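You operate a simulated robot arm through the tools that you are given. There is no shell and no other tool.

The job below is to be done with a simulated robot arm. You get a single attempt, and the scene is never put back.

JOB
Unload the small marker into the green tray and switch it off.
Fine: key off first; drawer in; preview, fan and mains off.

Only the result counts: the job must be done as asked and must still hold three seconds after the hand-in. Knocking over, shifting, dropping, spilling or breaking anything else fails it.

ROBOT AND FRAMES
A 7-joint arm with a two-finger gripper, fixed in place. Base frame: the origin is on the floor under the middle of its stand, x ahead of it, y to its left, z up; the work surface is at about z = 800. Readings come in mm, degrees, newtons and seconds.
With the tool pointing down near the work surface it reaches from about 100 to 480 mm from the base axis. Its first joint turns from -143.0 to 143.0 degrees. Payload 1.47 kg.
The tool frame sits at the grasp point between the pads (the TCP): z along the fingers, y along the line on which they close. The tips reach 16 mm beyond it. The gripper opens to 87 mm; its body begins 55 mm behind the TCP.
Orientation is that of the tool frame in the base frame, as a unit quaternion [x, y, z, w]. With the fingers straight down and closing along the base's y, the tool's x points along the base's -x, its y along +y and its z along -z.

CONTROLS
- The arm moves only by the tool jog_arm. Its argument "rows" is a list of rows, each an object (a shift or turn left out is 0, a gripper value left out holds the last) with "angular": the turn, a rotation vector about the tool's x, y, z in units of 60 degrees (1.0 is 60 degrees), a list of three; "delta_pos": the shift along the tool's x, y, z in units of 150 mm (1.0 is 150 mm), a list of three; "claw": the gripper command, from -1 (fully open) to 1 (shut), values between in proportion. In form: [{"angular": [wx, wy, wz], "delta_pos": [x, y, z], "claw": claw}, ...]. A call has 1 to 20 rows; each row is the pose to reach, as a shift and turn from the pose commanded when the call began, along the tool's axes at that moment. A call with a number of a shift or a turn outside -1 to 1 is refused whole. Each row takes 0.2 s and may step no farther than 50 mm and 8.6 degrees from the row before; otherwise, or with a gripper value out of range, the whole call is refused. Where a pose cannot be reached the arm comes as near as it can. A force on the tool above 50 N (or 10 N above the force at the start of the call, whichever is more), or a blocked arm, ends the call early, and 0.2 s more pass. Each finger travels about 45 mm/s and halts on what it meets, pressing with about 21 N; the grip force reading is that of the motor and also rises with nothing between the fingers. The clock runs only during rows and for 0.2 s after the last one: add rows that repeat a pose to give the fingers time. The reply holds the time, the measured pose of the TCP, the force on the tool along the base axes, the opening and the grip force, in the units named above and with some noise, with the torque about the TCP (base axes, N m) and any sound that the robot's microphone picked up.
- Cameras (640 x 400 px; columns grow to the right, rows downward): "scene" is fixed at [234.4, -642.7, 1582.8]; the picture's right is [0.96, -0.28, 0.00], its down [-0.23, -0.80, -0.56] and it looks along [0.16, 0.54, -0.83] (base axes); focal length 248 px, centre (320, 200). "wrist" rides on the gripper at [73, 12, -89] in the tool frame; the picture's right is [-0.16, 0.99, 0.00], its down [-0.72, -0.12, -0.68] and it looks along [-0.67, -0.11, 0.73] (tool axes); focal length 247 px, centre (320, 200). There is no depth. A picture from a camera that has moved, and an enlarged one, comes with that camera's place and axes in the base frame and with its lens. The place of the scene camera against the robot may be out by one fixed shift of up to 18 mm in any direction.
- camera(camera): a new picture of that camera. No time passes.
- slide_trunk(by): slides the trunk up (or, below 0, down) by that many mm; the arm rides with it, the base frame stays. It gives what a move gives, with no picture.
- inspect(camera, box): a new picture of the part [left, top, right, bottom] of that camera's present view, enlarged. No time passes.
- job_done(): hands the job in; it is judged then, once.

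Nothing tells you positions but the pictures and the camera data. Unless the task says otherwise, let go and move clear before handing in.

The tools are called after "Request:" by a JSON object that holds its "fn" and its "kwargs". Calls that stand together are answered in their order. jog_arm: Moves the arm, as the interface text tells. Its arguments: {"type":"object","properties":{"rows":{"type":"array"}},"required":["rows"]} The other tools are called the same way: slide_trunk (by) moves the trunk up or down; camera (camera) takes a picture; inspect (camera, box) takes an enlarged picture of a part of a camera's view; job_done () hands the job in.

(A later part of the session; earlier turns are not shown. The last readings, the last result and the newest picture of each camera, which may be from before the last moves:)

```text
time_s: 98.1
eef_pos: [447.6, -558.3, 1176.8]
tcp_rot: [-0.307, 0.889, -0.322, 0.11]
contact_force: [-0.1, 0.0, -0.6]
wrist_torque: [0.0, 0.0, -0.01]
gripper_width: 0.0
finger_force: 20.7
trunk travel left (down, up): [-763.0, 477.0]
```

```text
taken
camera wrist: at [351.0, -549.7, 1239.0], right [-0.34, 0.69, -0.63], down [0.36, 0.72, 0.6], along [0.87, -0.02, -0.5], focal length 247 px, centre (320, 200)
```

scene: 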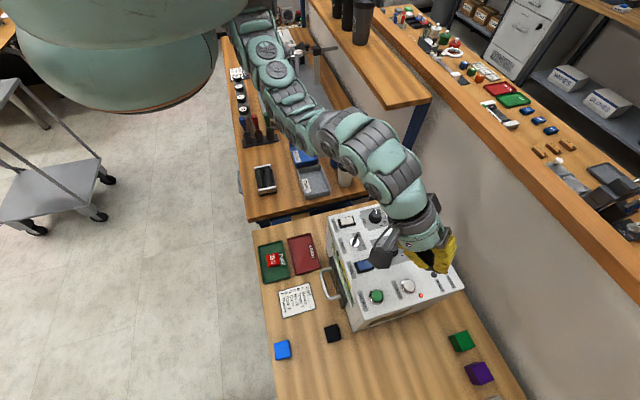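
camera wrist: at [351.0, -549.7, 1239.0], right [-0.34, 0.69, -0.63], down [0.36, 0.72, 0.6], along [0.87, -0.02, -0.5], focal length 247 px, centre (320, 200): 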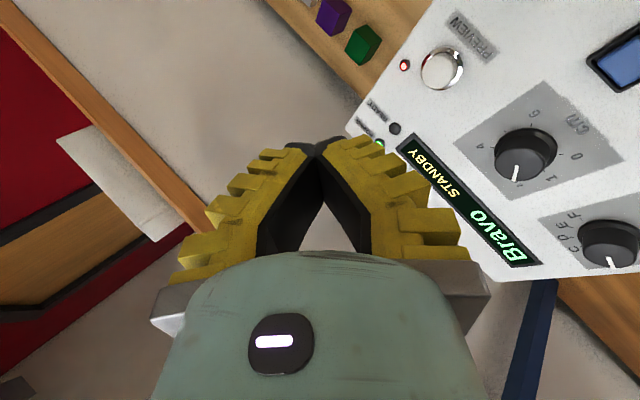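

Over preview with 40° tilt. I'll lower with the trunk to just above the button and inspect clearances.

Request:
{"fn": "jog_arm", "kwargs": {"rows": [{"delta_pos": [0.019, 0.011, -0.009], "claw": 1}, {"delta_pos": [0.019, 0.011, -0.009], "claw": 1}]}}

Request:
{"fn": "slide_trunk", "kwargs": {"by": -90}}

Request:
{"fn": "camera", "kwargs": {"camera": "wrist"}}

Request:
{"fn": "inspect", "kwargs": {"camera": "scene", "box": [340, 190, 480, 310]}}

```text
time_s: 98.7
eef_pos: [443.8, -559.7, 1176.1]
tcp_rot: [-0.307, 0.889, -0.322, 0.11]
contact_force: [-0.3, 0.9, 0.0]
wrist_torque: [0.03, 0.01, -0.01]
gripper_width: 0.0
finger_force: 20.9
trunk travel left (down, up): [-763.0, 477.0]
```

```text
time_s: 99.9
eef_pos: [444.5, -557.6, 1087.3]
tcp_rot: [-0.306, 0.89, -0.321, 0.109]
contact_force: [-0.2, 0.2, 0.5]
wrist_torque: [0.02, 0.01, -0.01]
gripper_width: 0.0
finger_force: 21.0
trunk travel left (down, up): [-673.0, 567.0]
```

```text
taken
camera wrist: at [347.6, -550.1, 1149.3], right [-0.34, 0.69, -0.63], down [0.36, 0.72, 0.6], along [0.87, -0.02, -0.5], focal length 247 px, centre (320, 200)
```

wrist: 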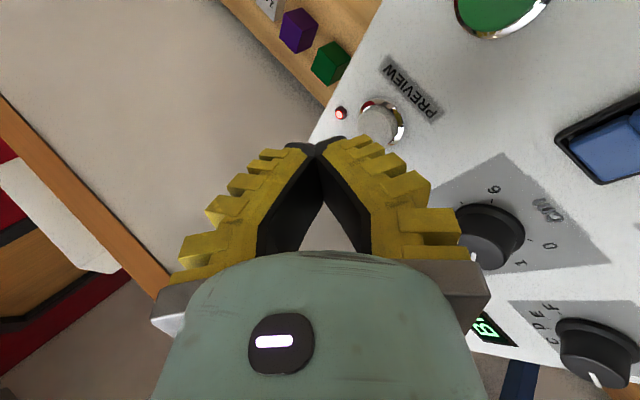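

```text
3.33 times, centred on (410, 250) of scene
camera zoom: at [234.4, -642.7, 1582.8], right [0.96, -0.28, 0.0], down [-0.23, -0.8, -0.56], along [0.16, 0.54, -0.83], focal length 826 px, centre (20, 33)
```

zoom: 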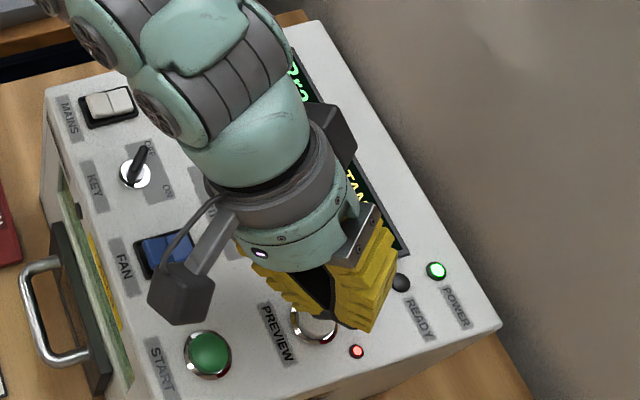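

Alignment over preview looks right (button ≈ (446, -560), top ≈ 1031). I'll descend vertically in small steps until contact.

Request:
{"fn": "jog_arm", "kwargs": {"rows": [{"delta_pos": [0, 0.043, 0.051], "claw": 1}, {"delta_pos": [0, 0.086, 0.102], "claw": 1}, {"delta_pos": [0, 0.107, 0.128], "claw": 1}, {"delta_pos": [0, 0.107, 0.128], "claw": 1}]}}

Request:
{"fn": "camera", "kwargs": {"camera": "wrist"}}

Request:
{"fn": "inspect", "kwargs": {"camera": "scene", "box": [370, 220, 470, 310]}}

```text
time_s: 100.9
eef_pos: [445.6, -557.6, 1061.9]
tcp_rot: [-0.307, 0.888, -0.322, 0.111]
contact_force: [0.0, 0.1, 0.7]
wrist_torque: [0.03, 0.03, 0.0]
gripper_width: 0.0
finger_force: 20.8
trunk travel left (down, up): [-673.0, 567.0]
```

```text
taken
camera wrist: at [348.6, -550.0, 1124.7], right [-0.34, 0.69, -0.63], down [0.36, 0.72, 0.6], along [0.87, -0.02, -0.5], focal length 247 px, centre (320, 200)
```

wrist: 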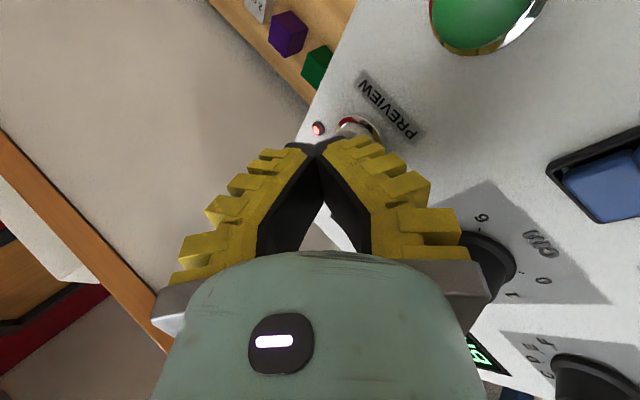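

```text
4.44 times, centred on (420, 265) of scene
camera zoom: at [234.4, -642.7, 1582.8], right [0.96, -0.28, 0.0], down [-0.23, -0.8, -0.56], along [0.16, 0.54, -0.83], focal length 1102 px, centre (-124, -89)
```

zoom: 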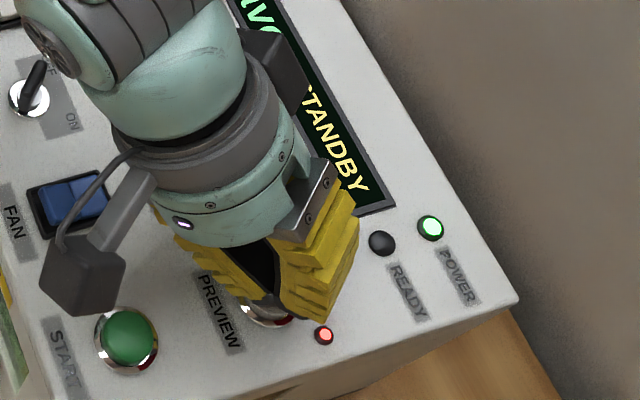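

The bulky outer ribs of the lower finger are probably the lowest point at this tilt, about 14 mm inward of the TCP. I'll lift a bit and shift outward so that part lands on the button centre.

Request:
{"fn": "jog_arm", "kwargs": {"rows": [{"delta_pos": [0, -0.043, -0.051], "claw": 1}, {"delta_pos": [0, -0.104, 0], "claw": 1}, {"delta_pos": [0, -0.104, 0], "claw": 1}]}}

Request:
{"fn": "inspect", "kwargs": {"camera": "wrist", "box": [260, 60, 480, 200]}}

Request:
{"fn": "inspect", "kwargs": {"camera": "scene", "box": [385, 250, 455, 310]}}

```text
time_s: 101.7
eef_pos: [452.3, -567.3, 1071.1]
tcp_rot: [-0.307, 0.889, -0.321, 0.11]
contact_force: [0.0, -0.1, -0.1]
wrist_torque: [-0.02, -0.02, 0.02]
gripper_width: 0.0
finger_force: 21.2
trunk travel left (down, up): [-673.0, 567.0]
```

```text
2.86 times, centred on (370, 130) of wrist
camera zoom: at [355.6, -559.1, 1133.9], right [-0.34, 0.69, -0.63], down [0.36, 0.72, 0.6], along [0.87, -0.02, -0.5], focal length 706 px, centre (177, 400)
```

zoom: 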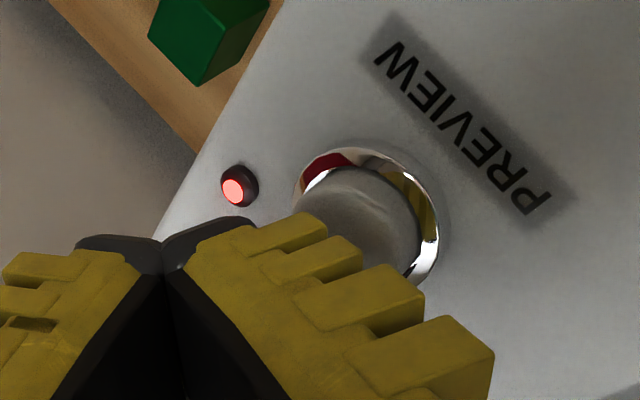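

```text
6.67 times, centred on (420, 280) of scene
camera zoom: at [234.4, -642.7, 1582.8], right [0.96, -0.28, 0.0], down [-0.23, -0.8, -0.56], along [0.16, 0.54, -0.83], focal length 1653 px, centre (-347, -333)
```

zoom: 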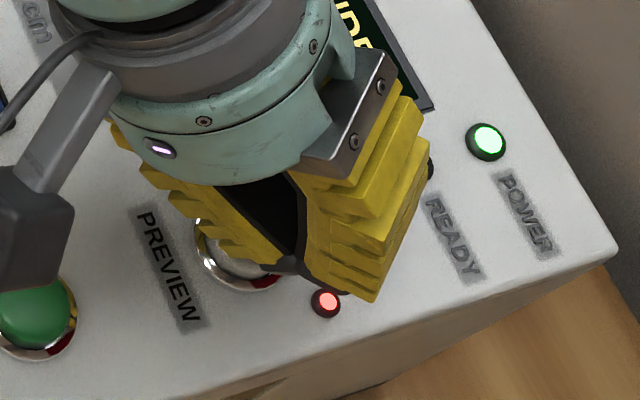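

The lower finger's rib is now above the button cap. Descending in small steps.

Request:
{"fn": "jog_arm", "kwargs": {"rows": [{"delta_pos": [0, 0.021, 0.026], "claw": 1}, {"delta_pos": [0, 0.043, 0.051], "claw": 1}, {"delta_pos": [0, 0.052, 0.061], "claw": 1}, {"delta_pos": [0, 0.06, 0.072], "claw": 1}]}}

Request:
{"fn": "inspect", "kwargs": {"camera": "wrist", "box": [260, 60, 480, 200]}}

Request:
{"fn": "inspect", "kwargs": {"camera": "scene", "box": [385, 250, 455, 310]}}

```text
time_s: 102.7
eef_pos: [451.5, -567.2, 1059.0]
tcp_rot: [-0.307, 0.889, -0.322, 0.111]
contact_force: [-0.7, -0.2, 0.2]
wrist_torque: [0.05, -0.01, 0.02]
gripper_width: 0.0
finger_force: 20.9
trunk travel left (down, up): [-673.0, 567.0]
```

```text
2.86 times, centred on (370, 130) of wrist
camera zoom: at [355.3, -559.2, 1120.3], right [-0.34, 0.69, -0.63], down [0.36, 0.72, 0.6], along [0.87, -0.02, -0.5], focal length 706 px, centre (177, 400)
```

zoom: 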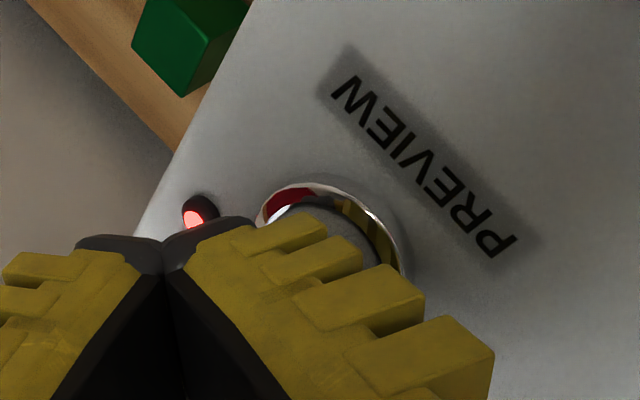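

```text
6.67 times, centred on (420, 280) of scene
camera zoom: at [234.4, -642.7, 1582.8], right [0.96, -0.28, 0.0], down [-0.23, -0.8, -0.56], along [0.16, 0.54, -0.83], focal length 1653 px, centre (-347, -333)
```

zoom: 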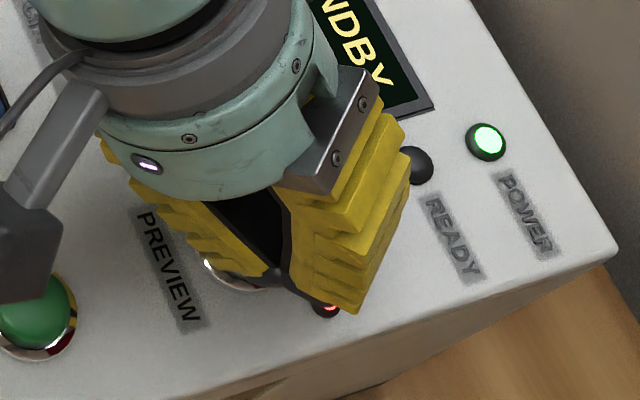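

Request:
{"fn": "jog_arm", "kwargs": {"rows": [{"delta_pos": [0, 0.009, 0.01], "claw": 1}, {"delta_pos": [0, 0.017, 0.02], "claw": 1}, {"delta_pos": [0, 0.017, 0.02], "claw": 1}]}}

Request:
{"fn": "inspect", "kwargs": {"camera": "scene", "box": [385, 250, 455, 310]}}

```text
time_s: 103.5
eef_pos: [451.3, -568.0, 1054.5]
tcp_rot: [-0.306, 0.889, -0.322, 0.11]
contact_force: [-0.6, -0.3, 1.2]
wrist_torque: [0.03, 0.0, 0.01]
gripper_width: 0.1
finger_force: 20.7
trunk travel left (down, up): [-673.0, 567.0]
```

```text
6.67 times, centred on (420, 280) of scene
camera zoom: at [234.4, -642.7, 1582.8], right [0.96, -0.28, 0.0], down [-0.23, -0.8, -0.56], along [0.16, 0.54, -0.83], focal length 1653 px, centre (-347, -333)
```

zoom: 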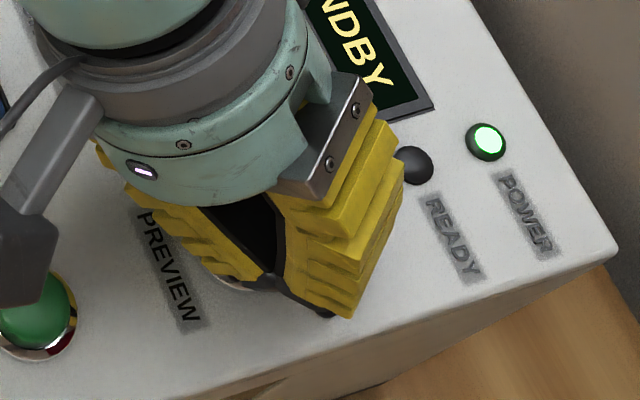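

Request:
{"fn": "jog_arm", "kwargs": {"rows": [{"delta_pos": [0, 0.009, 0.01], "claw": 1}, {"delta_pos": [0, 0.013, 0.015], "claw": 1}, {"delta_pos": [0, 0.013, 0.015], "claw": 1}]}}

Request:
{"fn": "inspect", "kwargs": {"camera": "wrist", "box": [260, 60, 480, 200]}}

```text
time_s: 104.3
eef_pos: [451.7, -567.7, 1050.3]
tcp_rot: [-0.307, 0.889, -0.322, 0.111]
contact_force: [-0.5, 0.3, 3.1]
wrist_torque: [-0.01, 0.04, 0.02]
gripper_width: 0.1
finger_force: 21.1
trunk travel left (down, up): [-673.0, 567.0]
heard: click
```

```text
2.86 times, centred on (370, 130) of wrist
camera zoom: at [355.0, -559.3, 1113.5], right [-0.34, 0.69, -0.63], down [0.36, 0.72, 0.6], along [0.87, -0.02, -0.5], focal length 706 px, centre (177, 400)
```

zoom: 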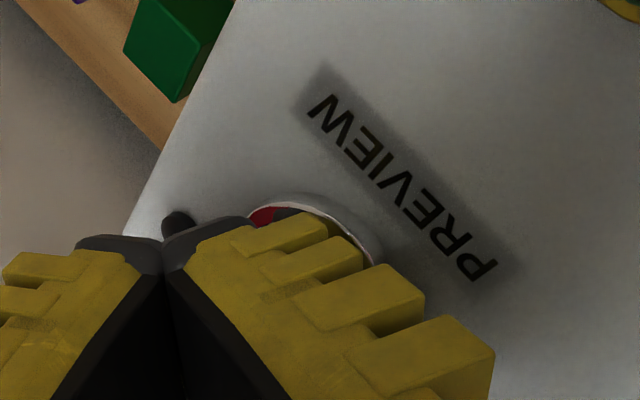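

A click was heard with light contact force. I'll rise and check the red preview lamp.

Request:
{"fn": "jog_arm", "kwargs": {"rows": [{"delta_pos": [0, -0.03, -0.036], "claw": 1}, {"delta_pos": [0, -0.1, -0.12], "claw": 1}, {"delta_pos": [0, -0.2, -0.24], "claw": 1}, {"delta_pos": [0, -0.28, -0.333], "claw": 1}, {"delta_pos": [0, -0.28, -0.333], "claw": 1}]}}

Request:
{"fn": "inspect", "kwargs": {"camera": "scene", "box": [320, 190, 480, 330]}}

Request:
{"fn": "camera", "kwargs": {"camera": "wrist"}}

```text
time_s: 105.5
eef_pos: [452.9, -567.0, 1116.9]
tcp_rot: [-0.306, 0.889, -0.321, 0.11]
contact_force: [0.4, 0.5, 1.1]
wrist_torque: [-0.01, -0.01, 0.03]
gripper_width: 0.0
finger_force: 21.1
trunk travel left (down, up): [-673.0, 567.0]
```

```text
2.86 times, centred on (400, 260) of scene
camera zoom: at [234.4, -642.7, 1582.8], right [0.96, -0.28, 0.0], down [-0.23, -0.8, -0.56], along [0.16, 0.54, -0.83], focal length 708 px, centre (91, 29)
```

zoom: 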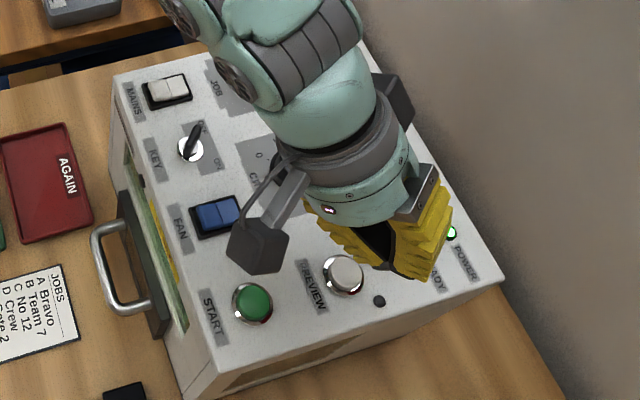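

```text
taken
camera wrist: at [355.9, -558.6, 1179.2], right [-0.34, 0.69, -0.63], down [0.36, 0.72, 0.6], along [0.87, -0.02, -0.5], focal length 247 px, centre (320, 200)
```

wrist: 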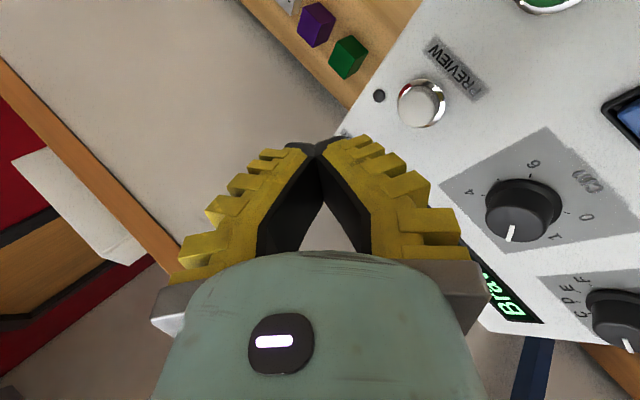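

The preview lamp is off. Next is the fan rocker at (372, -491); its near (robot-side) half is raised, so I press there. Adjusting the trunk and moving over it.

Request:
{"fn": "slide_trunk", "kwargs": {"by": 60}}

Request:
{"fn": "jog_arm", "kwargs": {"rows": [{"delta_pos": [0.03, 0.12, -0.03], "claw": 1}, {"delta_pos": [0.06, 0.25, -0.06], "claw": 1}, {"delta_pos": [0.09, 0.38, -0.09], "claw": 1}, {"delta_pos": [0.12, 0.52, -0.11], "claw": 1}, {"delta_pos": [0.15, 0.65, -0.12], "claw": 1}, {"delta_pos": [0.179, 0.786, -0.137], "claw": 1}, {"delta_pos": [0.179, 0.786, -0.137], "claw": 1}]}}

Request:
{"fn": "camera", "kwargs": {"camera": "wrist"}}

Request:
{"fn": "inspect", "kwargs": {"camera": "scene", "box": [310, 190, 450, 310]}}

```text
time_s: 106.5
eef_pos: [452.4, -566.6, 1176.2]
tcp_rot: [-0.306, 0.889, -0.323, 0.109]
contact_force: [0.6, -0.1, -0.5]
wrist_torque: [0.03, 0.0, -0.02]
gripper_width: 0.0
finger_force: 21.2
trunk travel left (down, up): [-733.0, 507.0]
```

```text
time_s: 108.1
eef_pos: [367.3, -502.4, 1115.1]
tcp_rot: [-0.306, 0.889, -0.323, 0.111]
contact_force: [0.5, -0.2, 0.2]
wrist_torque: [0.0, 0.0, -0.02]
gripper_width: 0.0
finger_force: 21.3
trunk travel left (down, up): [-733.0, 507.0]
```

```text
taken
camera wrist: at [270.8, -494.1, 1178.8], right [-0.34, 0.69, -0.63], down [0.36, 0.72, 0.6], along [0.87, -0.02, -0.5], focal length 247 px, centre (320, 200)
```

wrist: 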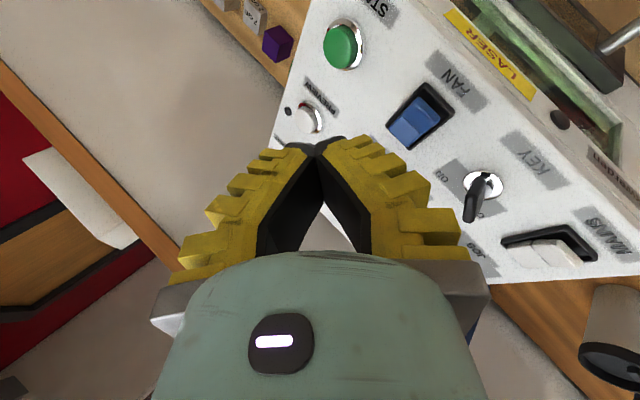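

```text
3.33 times, centred on (380, 250) of scene
camera zoom: at [234.4, -642.7, 1582.8], right [0.96, -0.28, 0.0], down [-0.23, -0.8, -0.56], along [0.16, 0.54, -0.83], focal length 826 px, centre (120, 33)
```

zoom: 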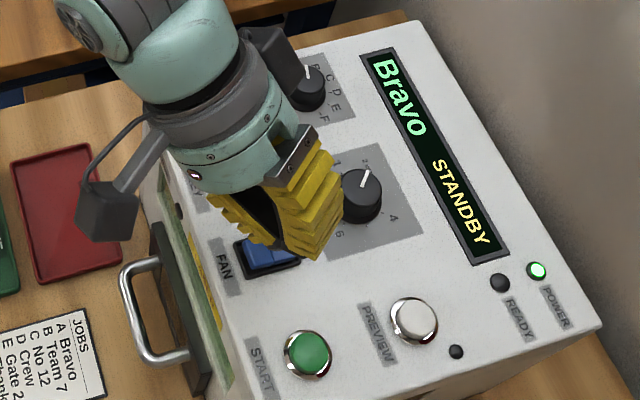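

Request:
{"fn": "inspect", "kwargs": {"camera": "wrist", "box": [370, 70, 470, 160]}}

Request:
{"fn": "inspect", "kwargs": {"camera": "wrist", "box": [450, 150, 640, 290]}}

```text
4.44 times, centred on (420, 115) of wrist
camera zoom: at [270.8, -494.1, 1178.8], right [-0.34, 0.69, -0.63], down [0.36, 0.72, 0.6], along [0.87, -0.02, -0.5], focal length 1098 px, centre (-124, 578)
```

zoom: 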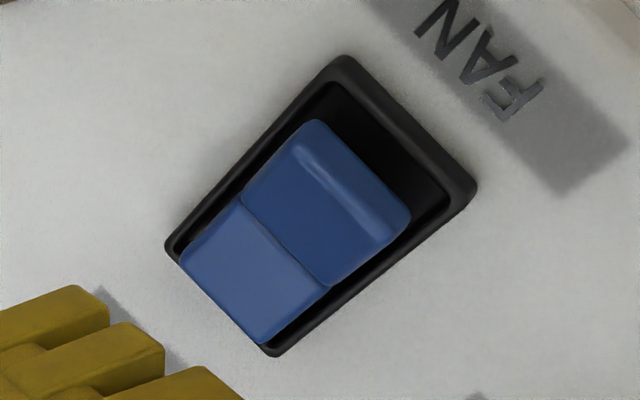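

```text
2.86 times, centred on (545, 220) of wrist
camera zoom: at [270.8, -494.1, 1178.8], right [-0.34, 0.69, -0.63], down [0.36, 0.72, 0.6], along [0.87, -0.02, -0.5], focal length 706 px, centre (-323, 143)
```

zoom: 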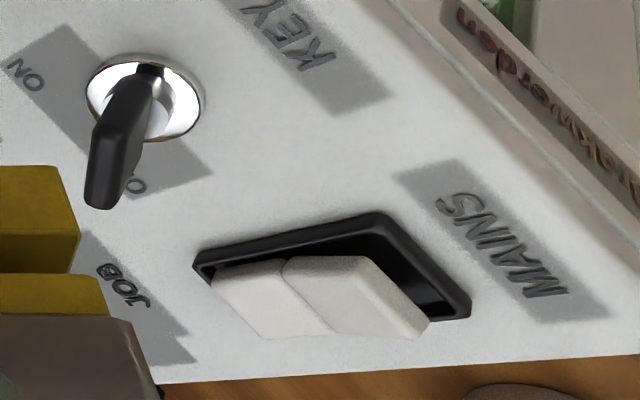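

The fan rocker's raised near end is at about (358, -491, 1032). Descending onto it.

Request:
{"fn": "jog_arm", "kwargs": {"rows": [{"delta_pos": [0, 0.064, 0.077], "claw": 1}, {"delta_pos": [0, 0.129, 0.153], "claw": 1}, {"delta_pos": [0, 0.193, 0.23], "claw": 1}, {"delta_pos": [0, 0.227, 0.271], "claw": 1}, {"delta_pos": [0, 0.227, 0.271], "claw": 1}]}}

Request:
{"fn": "camera", "kwargs": {"camera": "wrist"}}

Request:
{"fn": "inspect", "kwargs": {"camera": "wrist", "box": [280, 80, 440, 200]}}

Request:
{"fn": "inspect", "kwargs": {"camera": "scene", "box": [320, 220, 400, 290]}}

```text
time_s: 109.3
eef_pos: [368.0, -501.6, 1063.3]
tcp_rot: [-0.307, 0.889, -0.322, 0.111]
contact_force: [0.5, 0.0, -0.3]
wrist_torque: [0.02, -0.01, -0.02]
gripper_width: 0.0
finger_force: 20.7
trunk travel left (down, up): [-733.0, 507.0]
```

```text
taken
camera wrist: at [270.9, -493.8, 1125.8], right [-0.34, 0.69, -0.63], down [0.36, 0.72, 0.6], along [0.87, -0.02, -0.5], focal length 247 px, centre (320, 200)
```

wrist: 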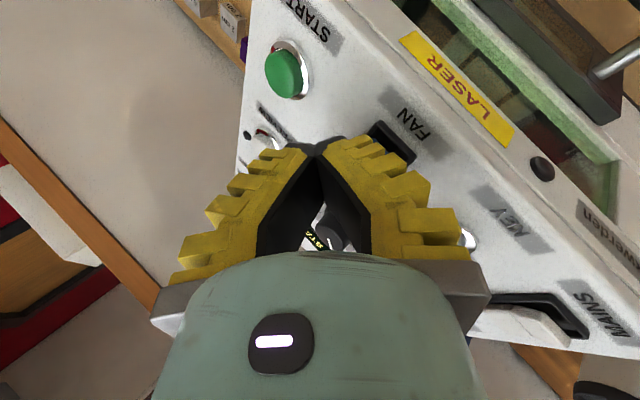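

```text
3.33 times, centred on (360, 140) of wrist
camera zoom: at [270.9, -493.8, 1125.8], right [-0.34, 0.69, -0.63], down [0.36, 0.72, 0.6], along [0.87, -0.02, -0.5], focal length 823 px, centre (187, 400)
```

zoom: 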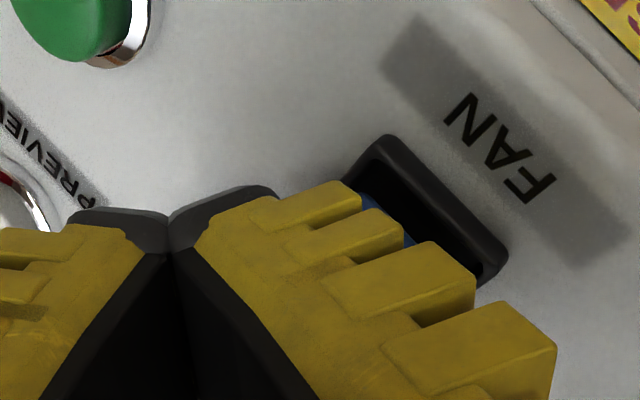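

```text
5.71 times, centred on (360, 255) of scene
camera zoom: at [234.4, -642.7, 1582.8], right [0.96, -0.28, 0.0], down [-0.23, -0.8, -0.56], along [0.16, 0.54, -0.83], focal length 1417 px, centre (91, -114)
```

zoom: 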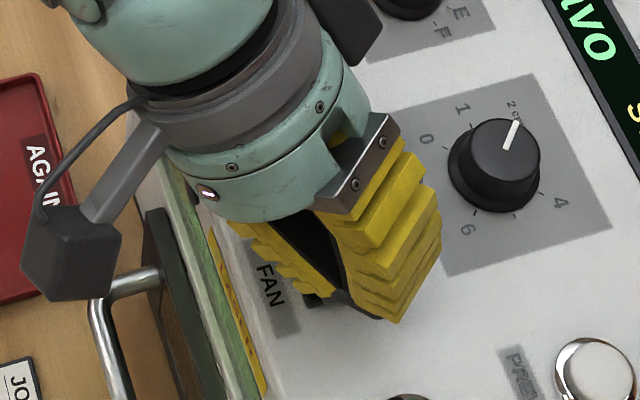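

Request:
{"fn": "jog_arm", "kwargs": {"rows": [{"delta_pos": [0, 0.013, 0.015], "claw": 1}, {"delta_pos": [0, 0.026, 0.031], "claw": 1}, {"delta_pos": [0, 0.034, 0.041], "claw": 1}, {"delta_pos": [0, 0.034, 0.041], "claw": 1}]}}

Request:
{"fn": "inspect", "kwargs": {"camera": "wrist", "box": [280, 80, 440, 200]}}

```text
time_s: 110.3
eef_pos: [365.8, -502.1, 1055.4]
tcp_rot: [-0.308, 0.889, -0.322, 0.111]
contact_force: [-0.3, -0.7, -0.3]
wrist_torque: [0.01, 0.02, -0.01]
gripper_width: 0.2
finger_force: 21.3
trunk travel left (down, up): [-733.0, 507.0]
```

```text
3.33 times, centred on (360, 140) of wrist
camera zoom: at [270.4, -493.1, 1118.5], right [-0.34, 0.69, -0.63], down [0.36, 0.72, 0.6], along [0.87, -0.02, -0.5], focal length 823 px, centre (187, 400)
```

zoom: 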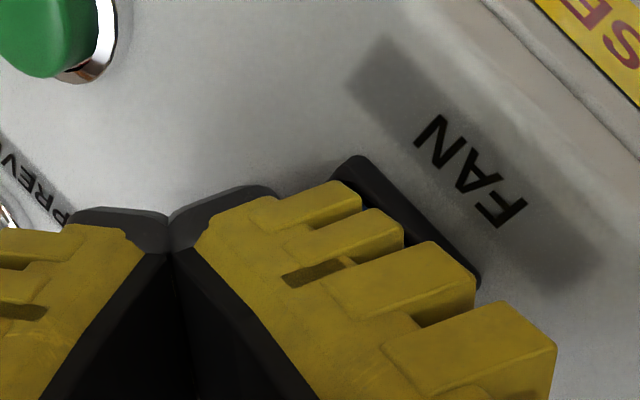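

Request:
{"fn": "jog_arm", "kwargs": {"rows": [{"delta_pos": [0, 0.009, 0.01], "claw": 1}, {"delta_pos": [0, 0.017, 0.02], "claw": 1}, {"delta_pos": [0, 0.017, 0.02], "claw": 1}]}}

```text
time_s: 111.1
eef_pos: [367.8, -501.5, 1053.6]
tcp_rot: [-0.307, 0.888, -0.324, 0.11]
contact_force: [-0.9, 2.7, 11.1]
wrist_torque: [0.23, -0.01, 0.03]
gripper_width: 0.1
finger_force: 21.1
trunk travel left (down, up): [-733.0, 507.0]
```

Contact with 11 N. Pressing a little further.

Request:
{"fn": "jog_arm", "kwargs": {"rows": [{"delta_pos": [0, 0.006, 0.008], "claw": 1}, {"delta_pos": [0, 0.009, 0.011], "claw": 1}, {"delta_pos": [0, 0.009, 0.011], "claw": 1}]}}

Request:
{"fn": "inspect", "kwargs": {"camera": "wrist", "box": [280, 80, 440, 200]}}

Request:
{"fn": "inspect", "kwargs": {"camera": "scene", "box": [320, 220, 400, 290]}}

```text
time_s: 111.9
eef_pos: [368.1, -503.4, 1053.4]
tcp_rot: [-0.307, 0.888, -0.325, 0.111]
contact_force: [-2.7, 1.9, 25.3]
wrist_torque: [0.46, -0.02, 0.07]
gripper_width: 0.1
finger_force: 21.2
trunk travel left (down, up): [-733.0, 507.0]
```

```text
3.33 times, centred on (360, 140) of wrist
camera zoom: at [271.6, -495.4, 1115.3], right [-0.34, 0.69, -0.64], down [0.36, 0.72, 0.59], along [0.87, -0.02, -0.49], focal length 823 px, centre (187, 400)
```

zoom: 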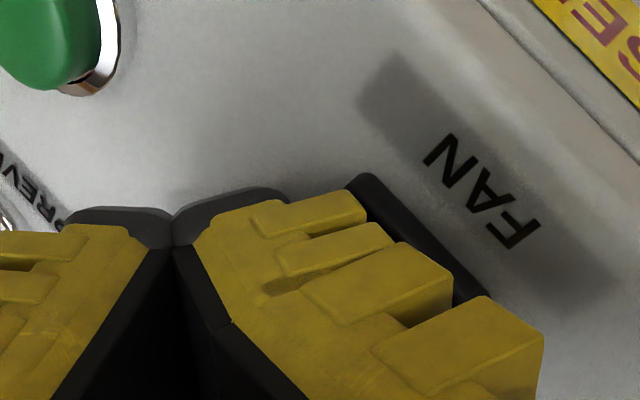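

```text
5.71 times, centred on (360, 255) of scene
camera zoom: at [234.4, -642.7, 1582.8], right [0.96, -0.28, 0.0], down [-0.23, -0.8, -0.56], along [0.16, 0.54, -0.83], focal length 1417 px, centre (91, -114)
```

zoom: 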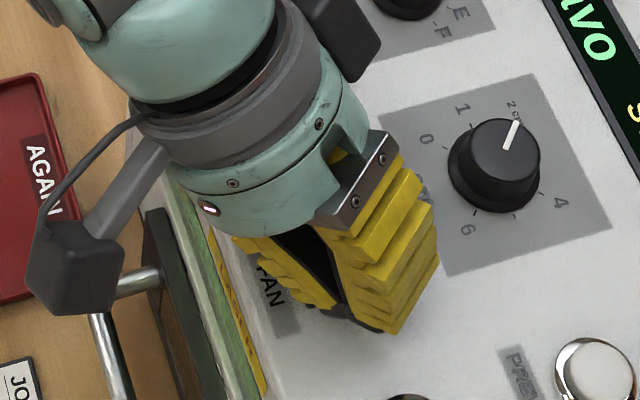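

The finger is bearing near the rocker's pivot (x≈371), so it doesn't tip. I'll lift, shift about 10 mm toward the robot and press the near end instead.

Request:
{"fn": "jog_arm", "kwargs": {"rows": [{"delta_pos": [0, -0.03, -0.035], "claw": 1}, {"delta_pos": [0, -0.047, -0.056], "claw": 1}, {"delta_pos": [0.04, -0.035, -0.066], "claw": 1}, {"delta_pos": [0.061, -0.024, -0.076], "claw": 1}, {"delta_pos": [0.061, -0.024, -0.076], "claw": 1}]}}

Request:
{"fn": "inspect", "kwargs": {"camera": "wrist", "box": [280, 80, 440, 200]}}

```text
time_s: 113.1
eef_pos: [355.7, -503.6, 1062.4]
tcp_rot: [-0.307, 0.889, -0.322, 0.109]
contact_force: [-0.3, -0.6, -0.7]
wrist_torque: [-0.01, -0.01, 0.02]
gripper_width: 0.1
finger_force: 20.6
trunk travel left (down, up): [-733.0, 507.0]
```

```text
3.33 times, centred on (360, 140) of wrist
camera zoom: at [260.1, -495.7, 1124.1], right [-0.34, 0.7, -0.63], down [0.36, 0.72, 0.6], along [0.87, -0.02, -0.5], focal length 823 px, centre (187, 400)
```

zoom: 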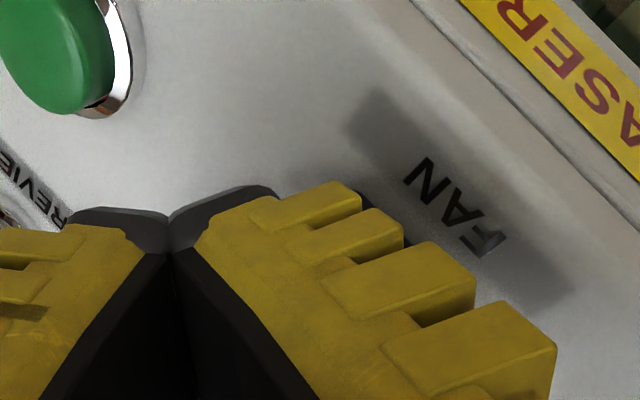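

Request:
{"fn": "jog_arm", "kwargs": {"rows": [{"delta_pos": [0, 0.017, 0.02], "claw": 1}, {"delta_pos": [0, 0.034, 0.041], "claw": 1}, {"delta_pos": [0, 0.039, 0.046], "claw": 1}, {"delta_pos": [0, 0.043, 0.051], "claw": 1}, {"delta_pos": [0, 0.047, 0.056], "claw": 1}]}}

```text
time_s: 114.3
eef_pos: [358.0, -504.4, 1053.6]
tcp_rot: [-0.307, 0.888, -0.324, 0.11]
contact_force: [-1.8, 3.6, 14.9]
wrist_torque: [0.25, 0.03, 0.04]
gripper_width: 0.0
finger_force: 21.1
trunk travel left (down, up): [-733.0, 507.0]
```

Now bearing at (358.6, -493), near the rocker's end. Pressing further.

Request:
{"fn": "jog_arm", "kwargs": {"rows": [{"delta_pos": [0, 0.004, 0.005], "claw": 1}, {"delta_pos": [0, 0.009, 0.01], "claw": 1}, {"delta_pos": [0, 0.009, 0.01], "claw": 1}]}}

```text
time_s: 115.1
eef_pos: [359.0, -506.5, 1051.8]
tcp_rot: [-0.307, 0.887, -0.325, 0.111]
contact_force: [-2.8, 1.8, 28.6]
wrist_torque: [0.48, -0.01, 0.04]
gripper_width: 0.1
finger_force: 21.3
trunk travel left (down, up): [-733.0, 507.0]
```

The wide rib seems to be bridging the switch's bezel. I'll lift, roll the tool ~20° so only the rib's corner points down, and realign that corner over the rocker's raised end.

Request:
{"fn": "jog_arm", "kwargs": {"rows": [{"delta_pos": [0, -0.04, -0.05], "claw": 1}, {"delta_pos": [0, -0.1, -0.12], "claw": 1}, {"delta_pos": [-0.01, -0.15, -0.14], "angular": [0, 0.085, -0.071], "claw": 1}, {"delta_pos": [-0.02, -0.153, -0.133], "angular": [0, 0.17, -0.143], "claw": 1}, {"delta_pos": [-0.035, -0.153, -0.133], "angular": [0, 0.255, -0.214], "claw": 1}, {"delta_pos": [-0.035, -0.153, -0.133], "angular": [0, 0.255, -0.214], "claw": 1}]}}

Request:
{"fn": "camera", "kwargs": {"camera": "wrist"}}

Request:
{"fn": "inspect", "kwargs": {"camera": "scene", "box": [320, 210, 400, 280]}}

```text
time_s: 116.5
eef_pos: [365.7, -503.4, 1079.4]
tcp_rot: [-0.358, 0.856, -0.37, -0.045]
contact_force: [0.0, -0.2, 0.0]
wrist_torque: [0.0, 0.0, -0.03]
gripper_width: 0.0
finger_force: 21.3
trunk travel left (down, up): [-733.0, 507.0]
```

```text
taken
camera wrist: at [288.2, -480.1, 1161.9], right [-0.52, 0.56, -0.65], down [0.48, 0.82, 0.31], along [0.7, -0.15, -0.7], focal length 247 px, centre (320, 200)
```

wrist: 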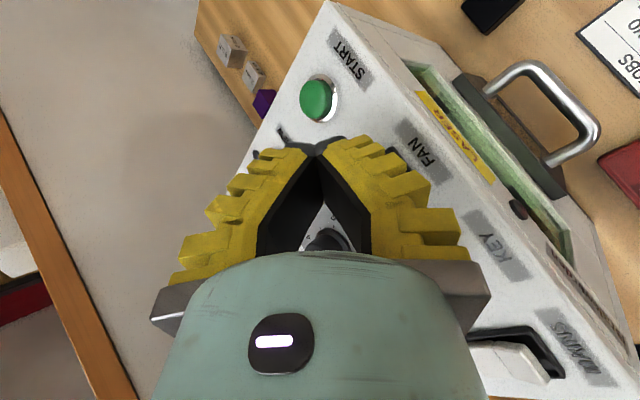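

```text
5.71 times, centred on (360, 245) of scene
camera zoom: at [234.4, -642.7, 1582.8], right [0.96, -0.28, 0.0], down [-0.23, -0.8, -0.56], along [0.16, 0.54, -0.83], focal length 1417 px, centre (91, -57)
```

zoom: 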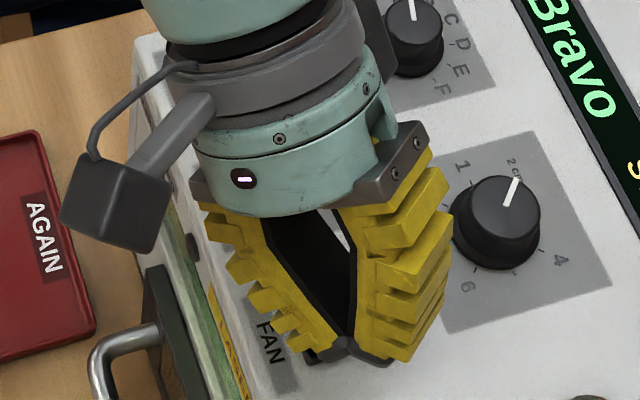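

Rolled; the camera-opposite corner of the rib is now the lowest point, ~27 mm below the TCP. Descending over the rocker's raised end.

Request:
{"fn": "jog_arm", "kwargs": {"rows": [{"delta_pos": [0.0, 0.02, 0.05], "claw": 1}, {"delta_pos": [-0.0249, 0.0568, 0.0978], "claw": 1}, {"delta_pos": [-0.0295, 0.0637, 0.1074], "claw": 1}, {"delta_pos": [-0.034, 0.0717, 0.117], "claw": 1}, {"delta_pos": [-0.034, 0.0717, 0.117], "claw": 1}]}}

Request:
{"fn": "inspect", "kwargs": {"camera": "scene", "box": [320, 220, 400, 290]}}

Request:
{"fn": "inspect", "kwargs": {"camera": "wrist", "box": [280, 80, 440, 200]}}

```text
time_s: 117.7
eef_pos: [364.7, -507.3, 1058.4]
tcp_rot: [-0.358, 0.856, -0.369, -0.046]
contact_force: [-0.8, -0.2, 1.1]
wrist_torque: [0.01, 0.03, 0.05]
gripper_width: 0.1
finger_force: 21.0
trunk travel left (down, up): [-733.0, 507.0]
```

```text
5.71 times, centred on (360, 255) of scene
camera zoom: at [234.4, -642.7, 1582.8], right [0.96, -0.28, 0.0], down [-0.23, -0.8, -0.56], along [0.16, 0.54, -0.83], focal length 1417 px, centre (91, -114)
```

zoom: 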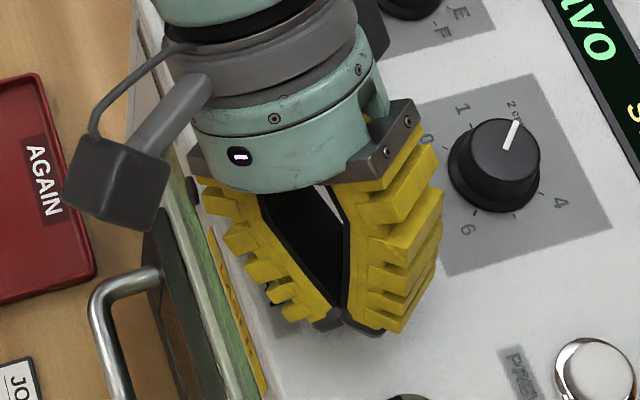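

```text
3.33 times, centred on (360, 140) of wrist
camera zoom: at [287.5, -483.6, 1141.2], right [-0.52, 0.56, -0.65], down [0.48, 0.82, 0.31], along [0.7, -0.15, -0.7], focal length 823 px, centre (187, 400)
```

zoom: 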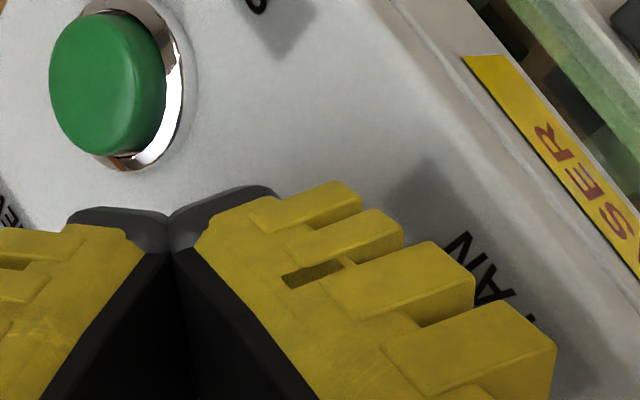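

Not in contact yet; continuing in small steps.

Request:
{"fn": "jog_arm", "kwargs": {"rows": [{"delta_pos": [-0.0034, 0.006, 0.0072], "claw": 1}, {"delta_pos": [-0.0068, 0.012, 0.0144], "claw": 1}, {"delta_pos": [-0.0102, 0.018, 0.0217], "claw": 1}, {"delta_pos": [-0.0102, 0.018, 0.0217], "claw": 1}]}}

```text
time_s: 118.7
eef_pos: [366.1, -510.5, 1056.9]
tcp_rot: [-0.358, 0.855, -0.374, -0.045]
contact_force: [-3.6, 3.4, 23.4]
wrist_torque: [0.35, 0.13, 0.05]
gripper_width: 0.0
finger_force: 20.6
trunk travel left (down, up): [-733.0, 507.0]
```

The corner seems to be landing on the bezel's side rim (y≈-499). I'll lift, shift ~5 mm in +y and ~3 mm in -x, and retry.

Request:
{"fn": "jog_arm", "kwargs": {"rows": [{"delta_pos": [0.018, -0.032, -0.039], "claw": 1}, {"delta_pos": [0.0116, -0.0034, -0.0657], "claw": 1}, {"delta_pos": [0.0116, -0.0034, -0.0657], "claw": 1}]}}

Request:
{"fn": "camera", "kwargs": {"camera": "wrist"}}

Request:
{"fn": "inspect", "kwargs": {"camera": "scene", "box": [335, 250, 385, 290]}}

```text
time_s: 119.5
eef_pos: [360.8, -502.7, 1060.5]
tcp_rot: [-0.358, 0.857, -0.368, -0.045]
contact_force: [0.6, 0.4, 0.4]
wrist_torque: [-0.01, 0.01, 0.03]
gripper_width: 0.0
finger_force: 20.4
trunk travel left (down, up): [-733.0, 507.0]
```

```text
taken
camera wrist: at [284.4, -478.3, 1144.0], right [-0.52, 0.56, -0.65], down [0.48, 0.82, 0.31], along [0.7, -0.15, -0.7], focal length 247 px, centre (320, 200)
```

wrist: 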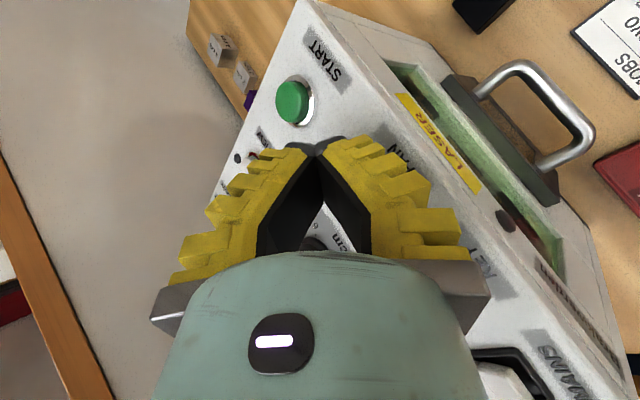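

```text
10.00 times, centred on (360, 270) of scene
camera zoom: at [234.4, -642.7, 1582.8], right [0.96, -0.28, 0.0], down [-0.23, -0.8, -0.56], along [0.16, 0.54, -0.83], focal length 2479 px, centre (-80, -500)
```

zoom: 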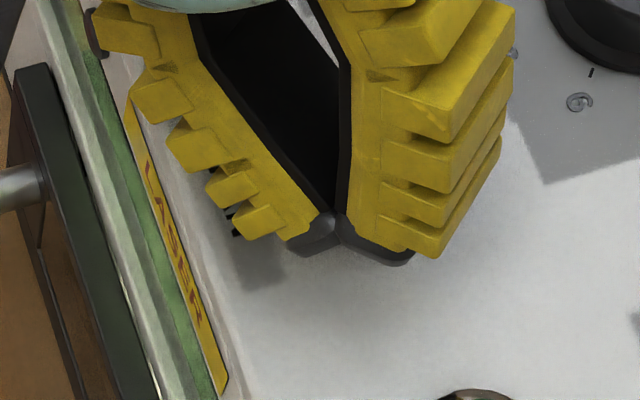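

Contact now predicted at (359.5, -491.5), right on the raised end. Pressing down gradually with higher force.

Request:
{"fn": "jog_arm", "kwargs": {"rows": [{"delta_pos": [-0.0068, 0.012, 0.0144], "claw": 1}, {"delta_pos": [-0.0114, 0.02, 0.024], "claw": 1}, {"delta_pos": [-0.0114, 0.02, 0.024], "claw": 1}]}}

```text
time_s: 120.3
eef_pos: [363.0, -502.9, 1056.7]
tcp_rot: [-0.358, 0.855, -0.371, -0.045]
contact_force: [-3.1, 1.8, 8.5]
wrist_torque: [0.13, 0.06, 0.04]
gripper_width: 0.1
finger_force: 21.2
trunk travel left (down, up): [-733.0, 507.0]
```

Request:
{"fn": "jog_arm", "kwargs": {"rows": [{"delta_pos": [-0.0034, 0.006, 0.0072], "claw": 1}, {"delta_pos": [-0.0068, 0.012, 0.0144], "claw": 1}, {"delta_pos": [-0.0068, 0.012, 0.0144], "claw": 1}]}}

Request:
{"fn": "inspect", "kwargs": {"camera": "wrist", "box": [280, 80, 480, 220]}}

```text
time_s: 121.1
eef_pos: [362.8, -505.5, 1056.7]
tcp_rot: [-0.358, 0.855, -0.373, -0.045]
contact_force: [-2.6, 3.0, 24.9]
wrist_torque: [0.35, 0.09, 0.02]
gripper_width: 0.0
finger_force: 21.0
trunk travel left (down, up): [-733.0, 507.0]
```

```text
2.86 times, centred on (380, 150) of wrist
camera zoom: at [285.9, -480.5, 1139.3], right [-0.52, 0.55, -0.65], down [0.48, 0.82, 0.31], along [0.7, -0.15, -0.69], focal length 706 px, centre (149, 343)
```

zoom: 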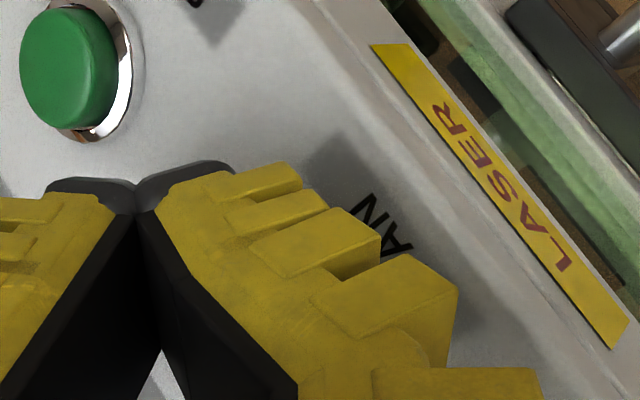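

It feels rigid even at 25 N. I'll lift away and take a careful look at the rocker's shape and state before pressing again.

Request:
{"fn": "jog_arm", "kwargs": {"rows": [{"delta_pos": [0.03, -0.053, -0.064], "claw": 1}, {"delta_pos": [0.08, -0.14, -0.17], "claw": 1}, {"delta_pos": [0.137, -0.24, -0.289], "claw": 1}, {"delta_pos": [0.137, -0.24, -0.289], "claw": 1}]}}

Request:
{"fn": "camera", "kwargs": {"camera": "wrist"}}

Request:
{"fn": "inspect", "kwargs": {"camera": "scene", "box": [325, 235, 405, 295]}}

```text
time_s: 122.1
eef_pos: [361.2, -501.4, 1111.3]
tcp_rot: [-0.358, 0.856, -0.369, -0.044]
contact_force: [-0.4, 0.7, 0.3]
wrist_torque: [-0.01, 0.0, 0.01]
gripper_width: 0.0
finger_force: 21.4
trunk travel left (down, up): [-733.0, 507.0]
```

```text
taken
camera wrist: at [284.5, -477.7, 1195.3], right [-0.52, 0.56, -0.65], down [0.48, 0.82, 0.31], along [0.7, -0.15, -0.7], focal length 247 px, centre (320, 200)
```

wrist: 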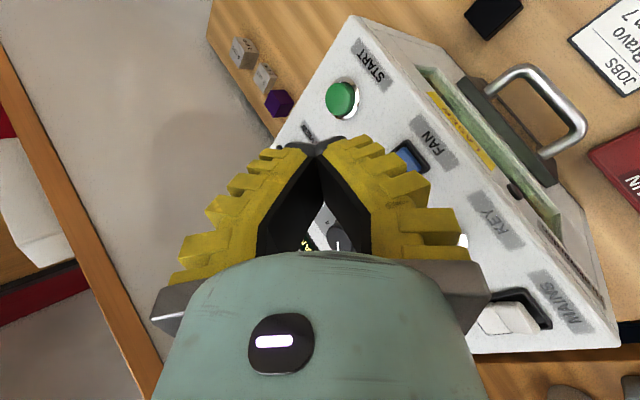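

```text
6.67 times, centred on (365, 265) of scene
camera zoom: at [234.4, -642.7, 1582.8], right [0.96, -0.28, 0.0], down [-0.23, -0.8, -0.56], along [0.16, 0.54, -0.83], focal length 1653 px, centre (20, -233)
```

zoom: 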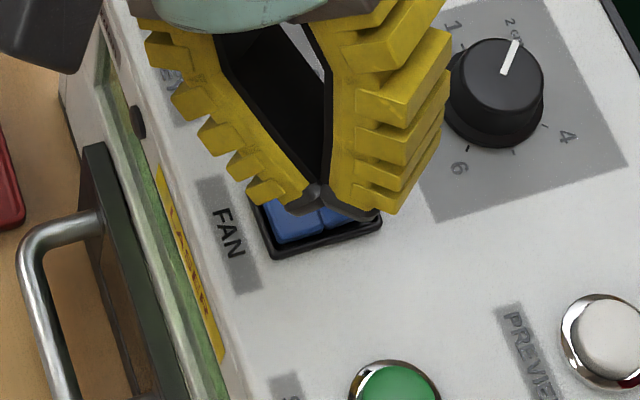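

Request:
{"fn": "slide_trunk", "kwargs": {"by": 90}}

Request:
{"fn": "inspect", "kwargs": {"camera": "scene", "box": [340, 245, 390, 285]}}

Request:
{"fn": "camera", "kwargs": {"camera": "wrist"}}

```text
time_s: 123.4
eef_pos: [361.9, -500.8, 1202.1]
tcp_rot: [-0.359, 0.856, -0.369, -0.045]
contact_force: [0.1, -0.8, 0.6]
wrist_torque: [-0.02, 0.01, 0.03]
gripper_width: 0.1
finger_force: 20.9
trunk travel left (down, up): [-823.0, 417.0]
```

```text
10.00 times, centred on (365, 265) of scene
camera zoom: at [234.4, -642.7, 1582.8], right [0.96, -0.28, 0.0], down [-0.23, -0.8, -0.56], along [0.16, 0.54, -0.83], focal length 2479 px, centre (-130, -450)
```

zoom: 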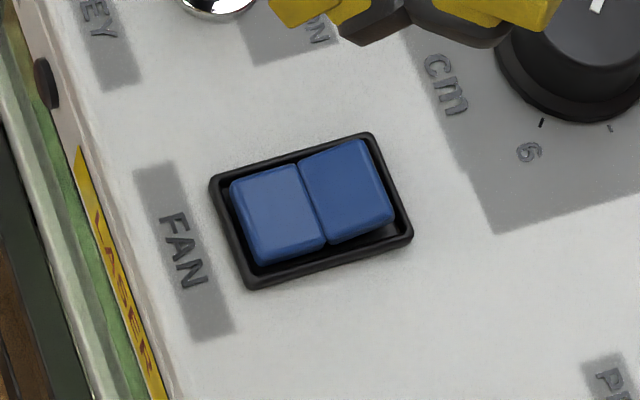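

```text
taken
camera wrist: at [284.7, -477.7, 1285.3], right [-0.52, 0.56, -0.65], down [0.48, 0.82, 0.31], along [0.7, -0.15, -0.7], focal length 247 px, centre (320, 200)
```

wrist: 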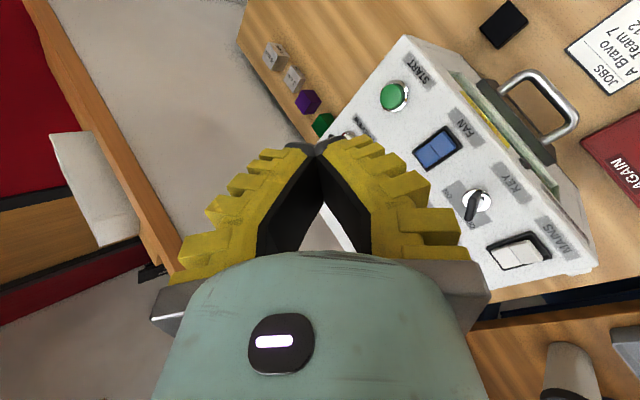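

Request:
{"fn": "inspect", "kwargs": {"camera": "wrist", "box": [400, 110, 480, 180]}}

Request:
{"fn": "inspect", "kwargs": {"camera": "wrist", "box": [460, 200, 590, 290]}}

Request:
{"fn": "inspect", "kwargs": {"camera": "scene", "box": [330, 195, 430, 270]}}

```text
5.71 times, centred on (440, 145) of wrist
camera zoom: at [284.7, -477.7, 1285.3], right [-0.52, 0.56, -0.65], down [0.48, 0.82, 0.31], along [0.7, -0.15, -0.7], focal length 1411 px, centre (-366, 514)
```

zoom: 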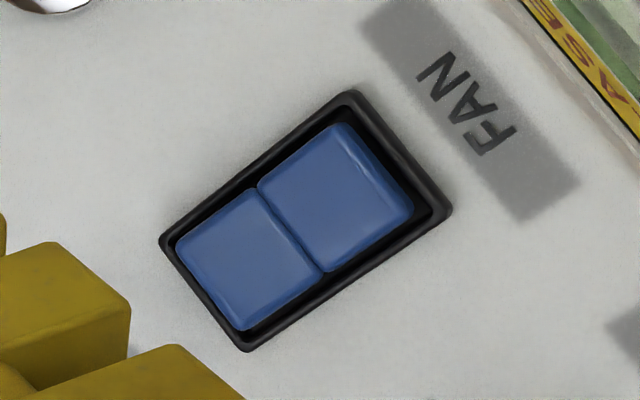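

```text
4.44 times, centred on (525, 245) of wrist
camera zoom: at [284.7, -477.7, 1285.3], right [-0.52, 0.56, -0.65], down [0.48, 0.82, 0.31], along [0.7, -0.15, -0.7], focal length 1098 px, centre (-591, 0)
```

zoom: 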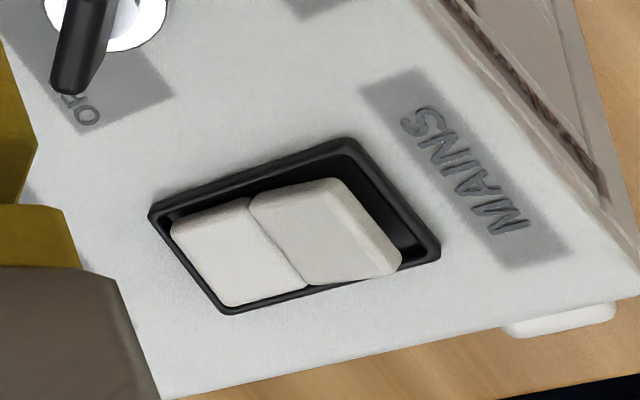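

```text
5.33 times, centred on (380, 232) of scene
camera zoom: at [234.4, -642.7, 1582.8], right [0.96, -0.28, 0.0], down [-0.23, -0.8, -0.56], along [0.16, 0.54, -0.83], focal length 1322 px, centre (0, 27)
```

zoom: 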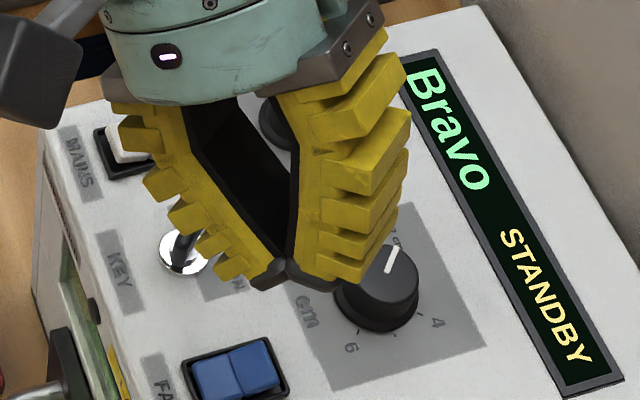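

The fan rocker has actually flipped: its near half is now flush and the far half raised, so the fan is off. Next is mains at (372, -371). I'll undo the roll and reposition the trunk for the shorter reach.

Request:
{"fn": "jog_arm", "kwargs": {"rows": [{"angular": [0, -0.085, 0.071], "claw": 1}, {"angular": [0, -0.17, 0.143], "claw": 1}, {"angular": [0, -0.255, 0.214], "claw": 1}, {"angular": [0, -0.255, 0.214], "claw": 1}]}}

Request:
{"fn": "slide_trunk", "kwargs": {"by": 80}}

```text
time_s: 124.4
eef_pos: [360.5, -500.8, 1201.9]
tcp_rot: [-0.306, 0.889, -0.322, 0.11]
contact_force: [-0.3, 0.2, -0.8]
wrist_torque: [0.01, 0.02, 0.02]
gripper_width: 0.0
finger_force: 21.2
trunk travel left (down, up): [-823.0, 417.0]
```

```text
time_s: 125.5
eef_pos: [361.2, -501.4, 1281.6]
tcp_rot: [-0.307, 0.889, -0.322, 0.109]
contact_force: [0.9, 0.0, -0.5]
wrist_torque: [0.01, 0.0, -0.02]
gripper_width: 0.1
finger_force: 20.9
trunk travel left (down, up): [-903.0, 337.0]
```

Request:
{"fn": "jog_arm", "kwargs": {"rows": [{"delta_pos": [-0.055, 0.152, 0.064], "claw": 1}, {"delta_pos": [-0.11, 0.304, 0.128], "claw": 1}, {"delta_pos": [-0.166, 0.455, 0.192], "claw": 1}, {"delta_pos": [-0.222, 0.607, 0.256], "claw": 1}, {"delta_pos": [-0.277, 0.759, 0.32], "claw": 1}, {"delta_pos": [-0.277, 0.759, 0.32], "claw": 1}]}}

Request:
{"fn": "camera", "kwargs": {"camera": "scene"}}

```text
time_s: 126.9
eef_pos: [360.1, -430.3, 1173.9]
tcp_rot: [-0.307, 0.889, -0.322, 0.11]
contact_force: [0.9, 0.5, 0.2]
wrist_torque: [0.0, -0.01, 0.03]
gripper_width: 0.2
finger_force: 21.3
trunk travel left (down, up): [-903.0, 337.0]
```

```text
taken
```

scene: 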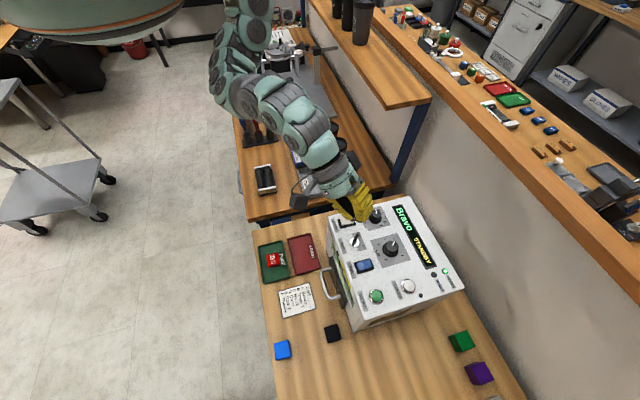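

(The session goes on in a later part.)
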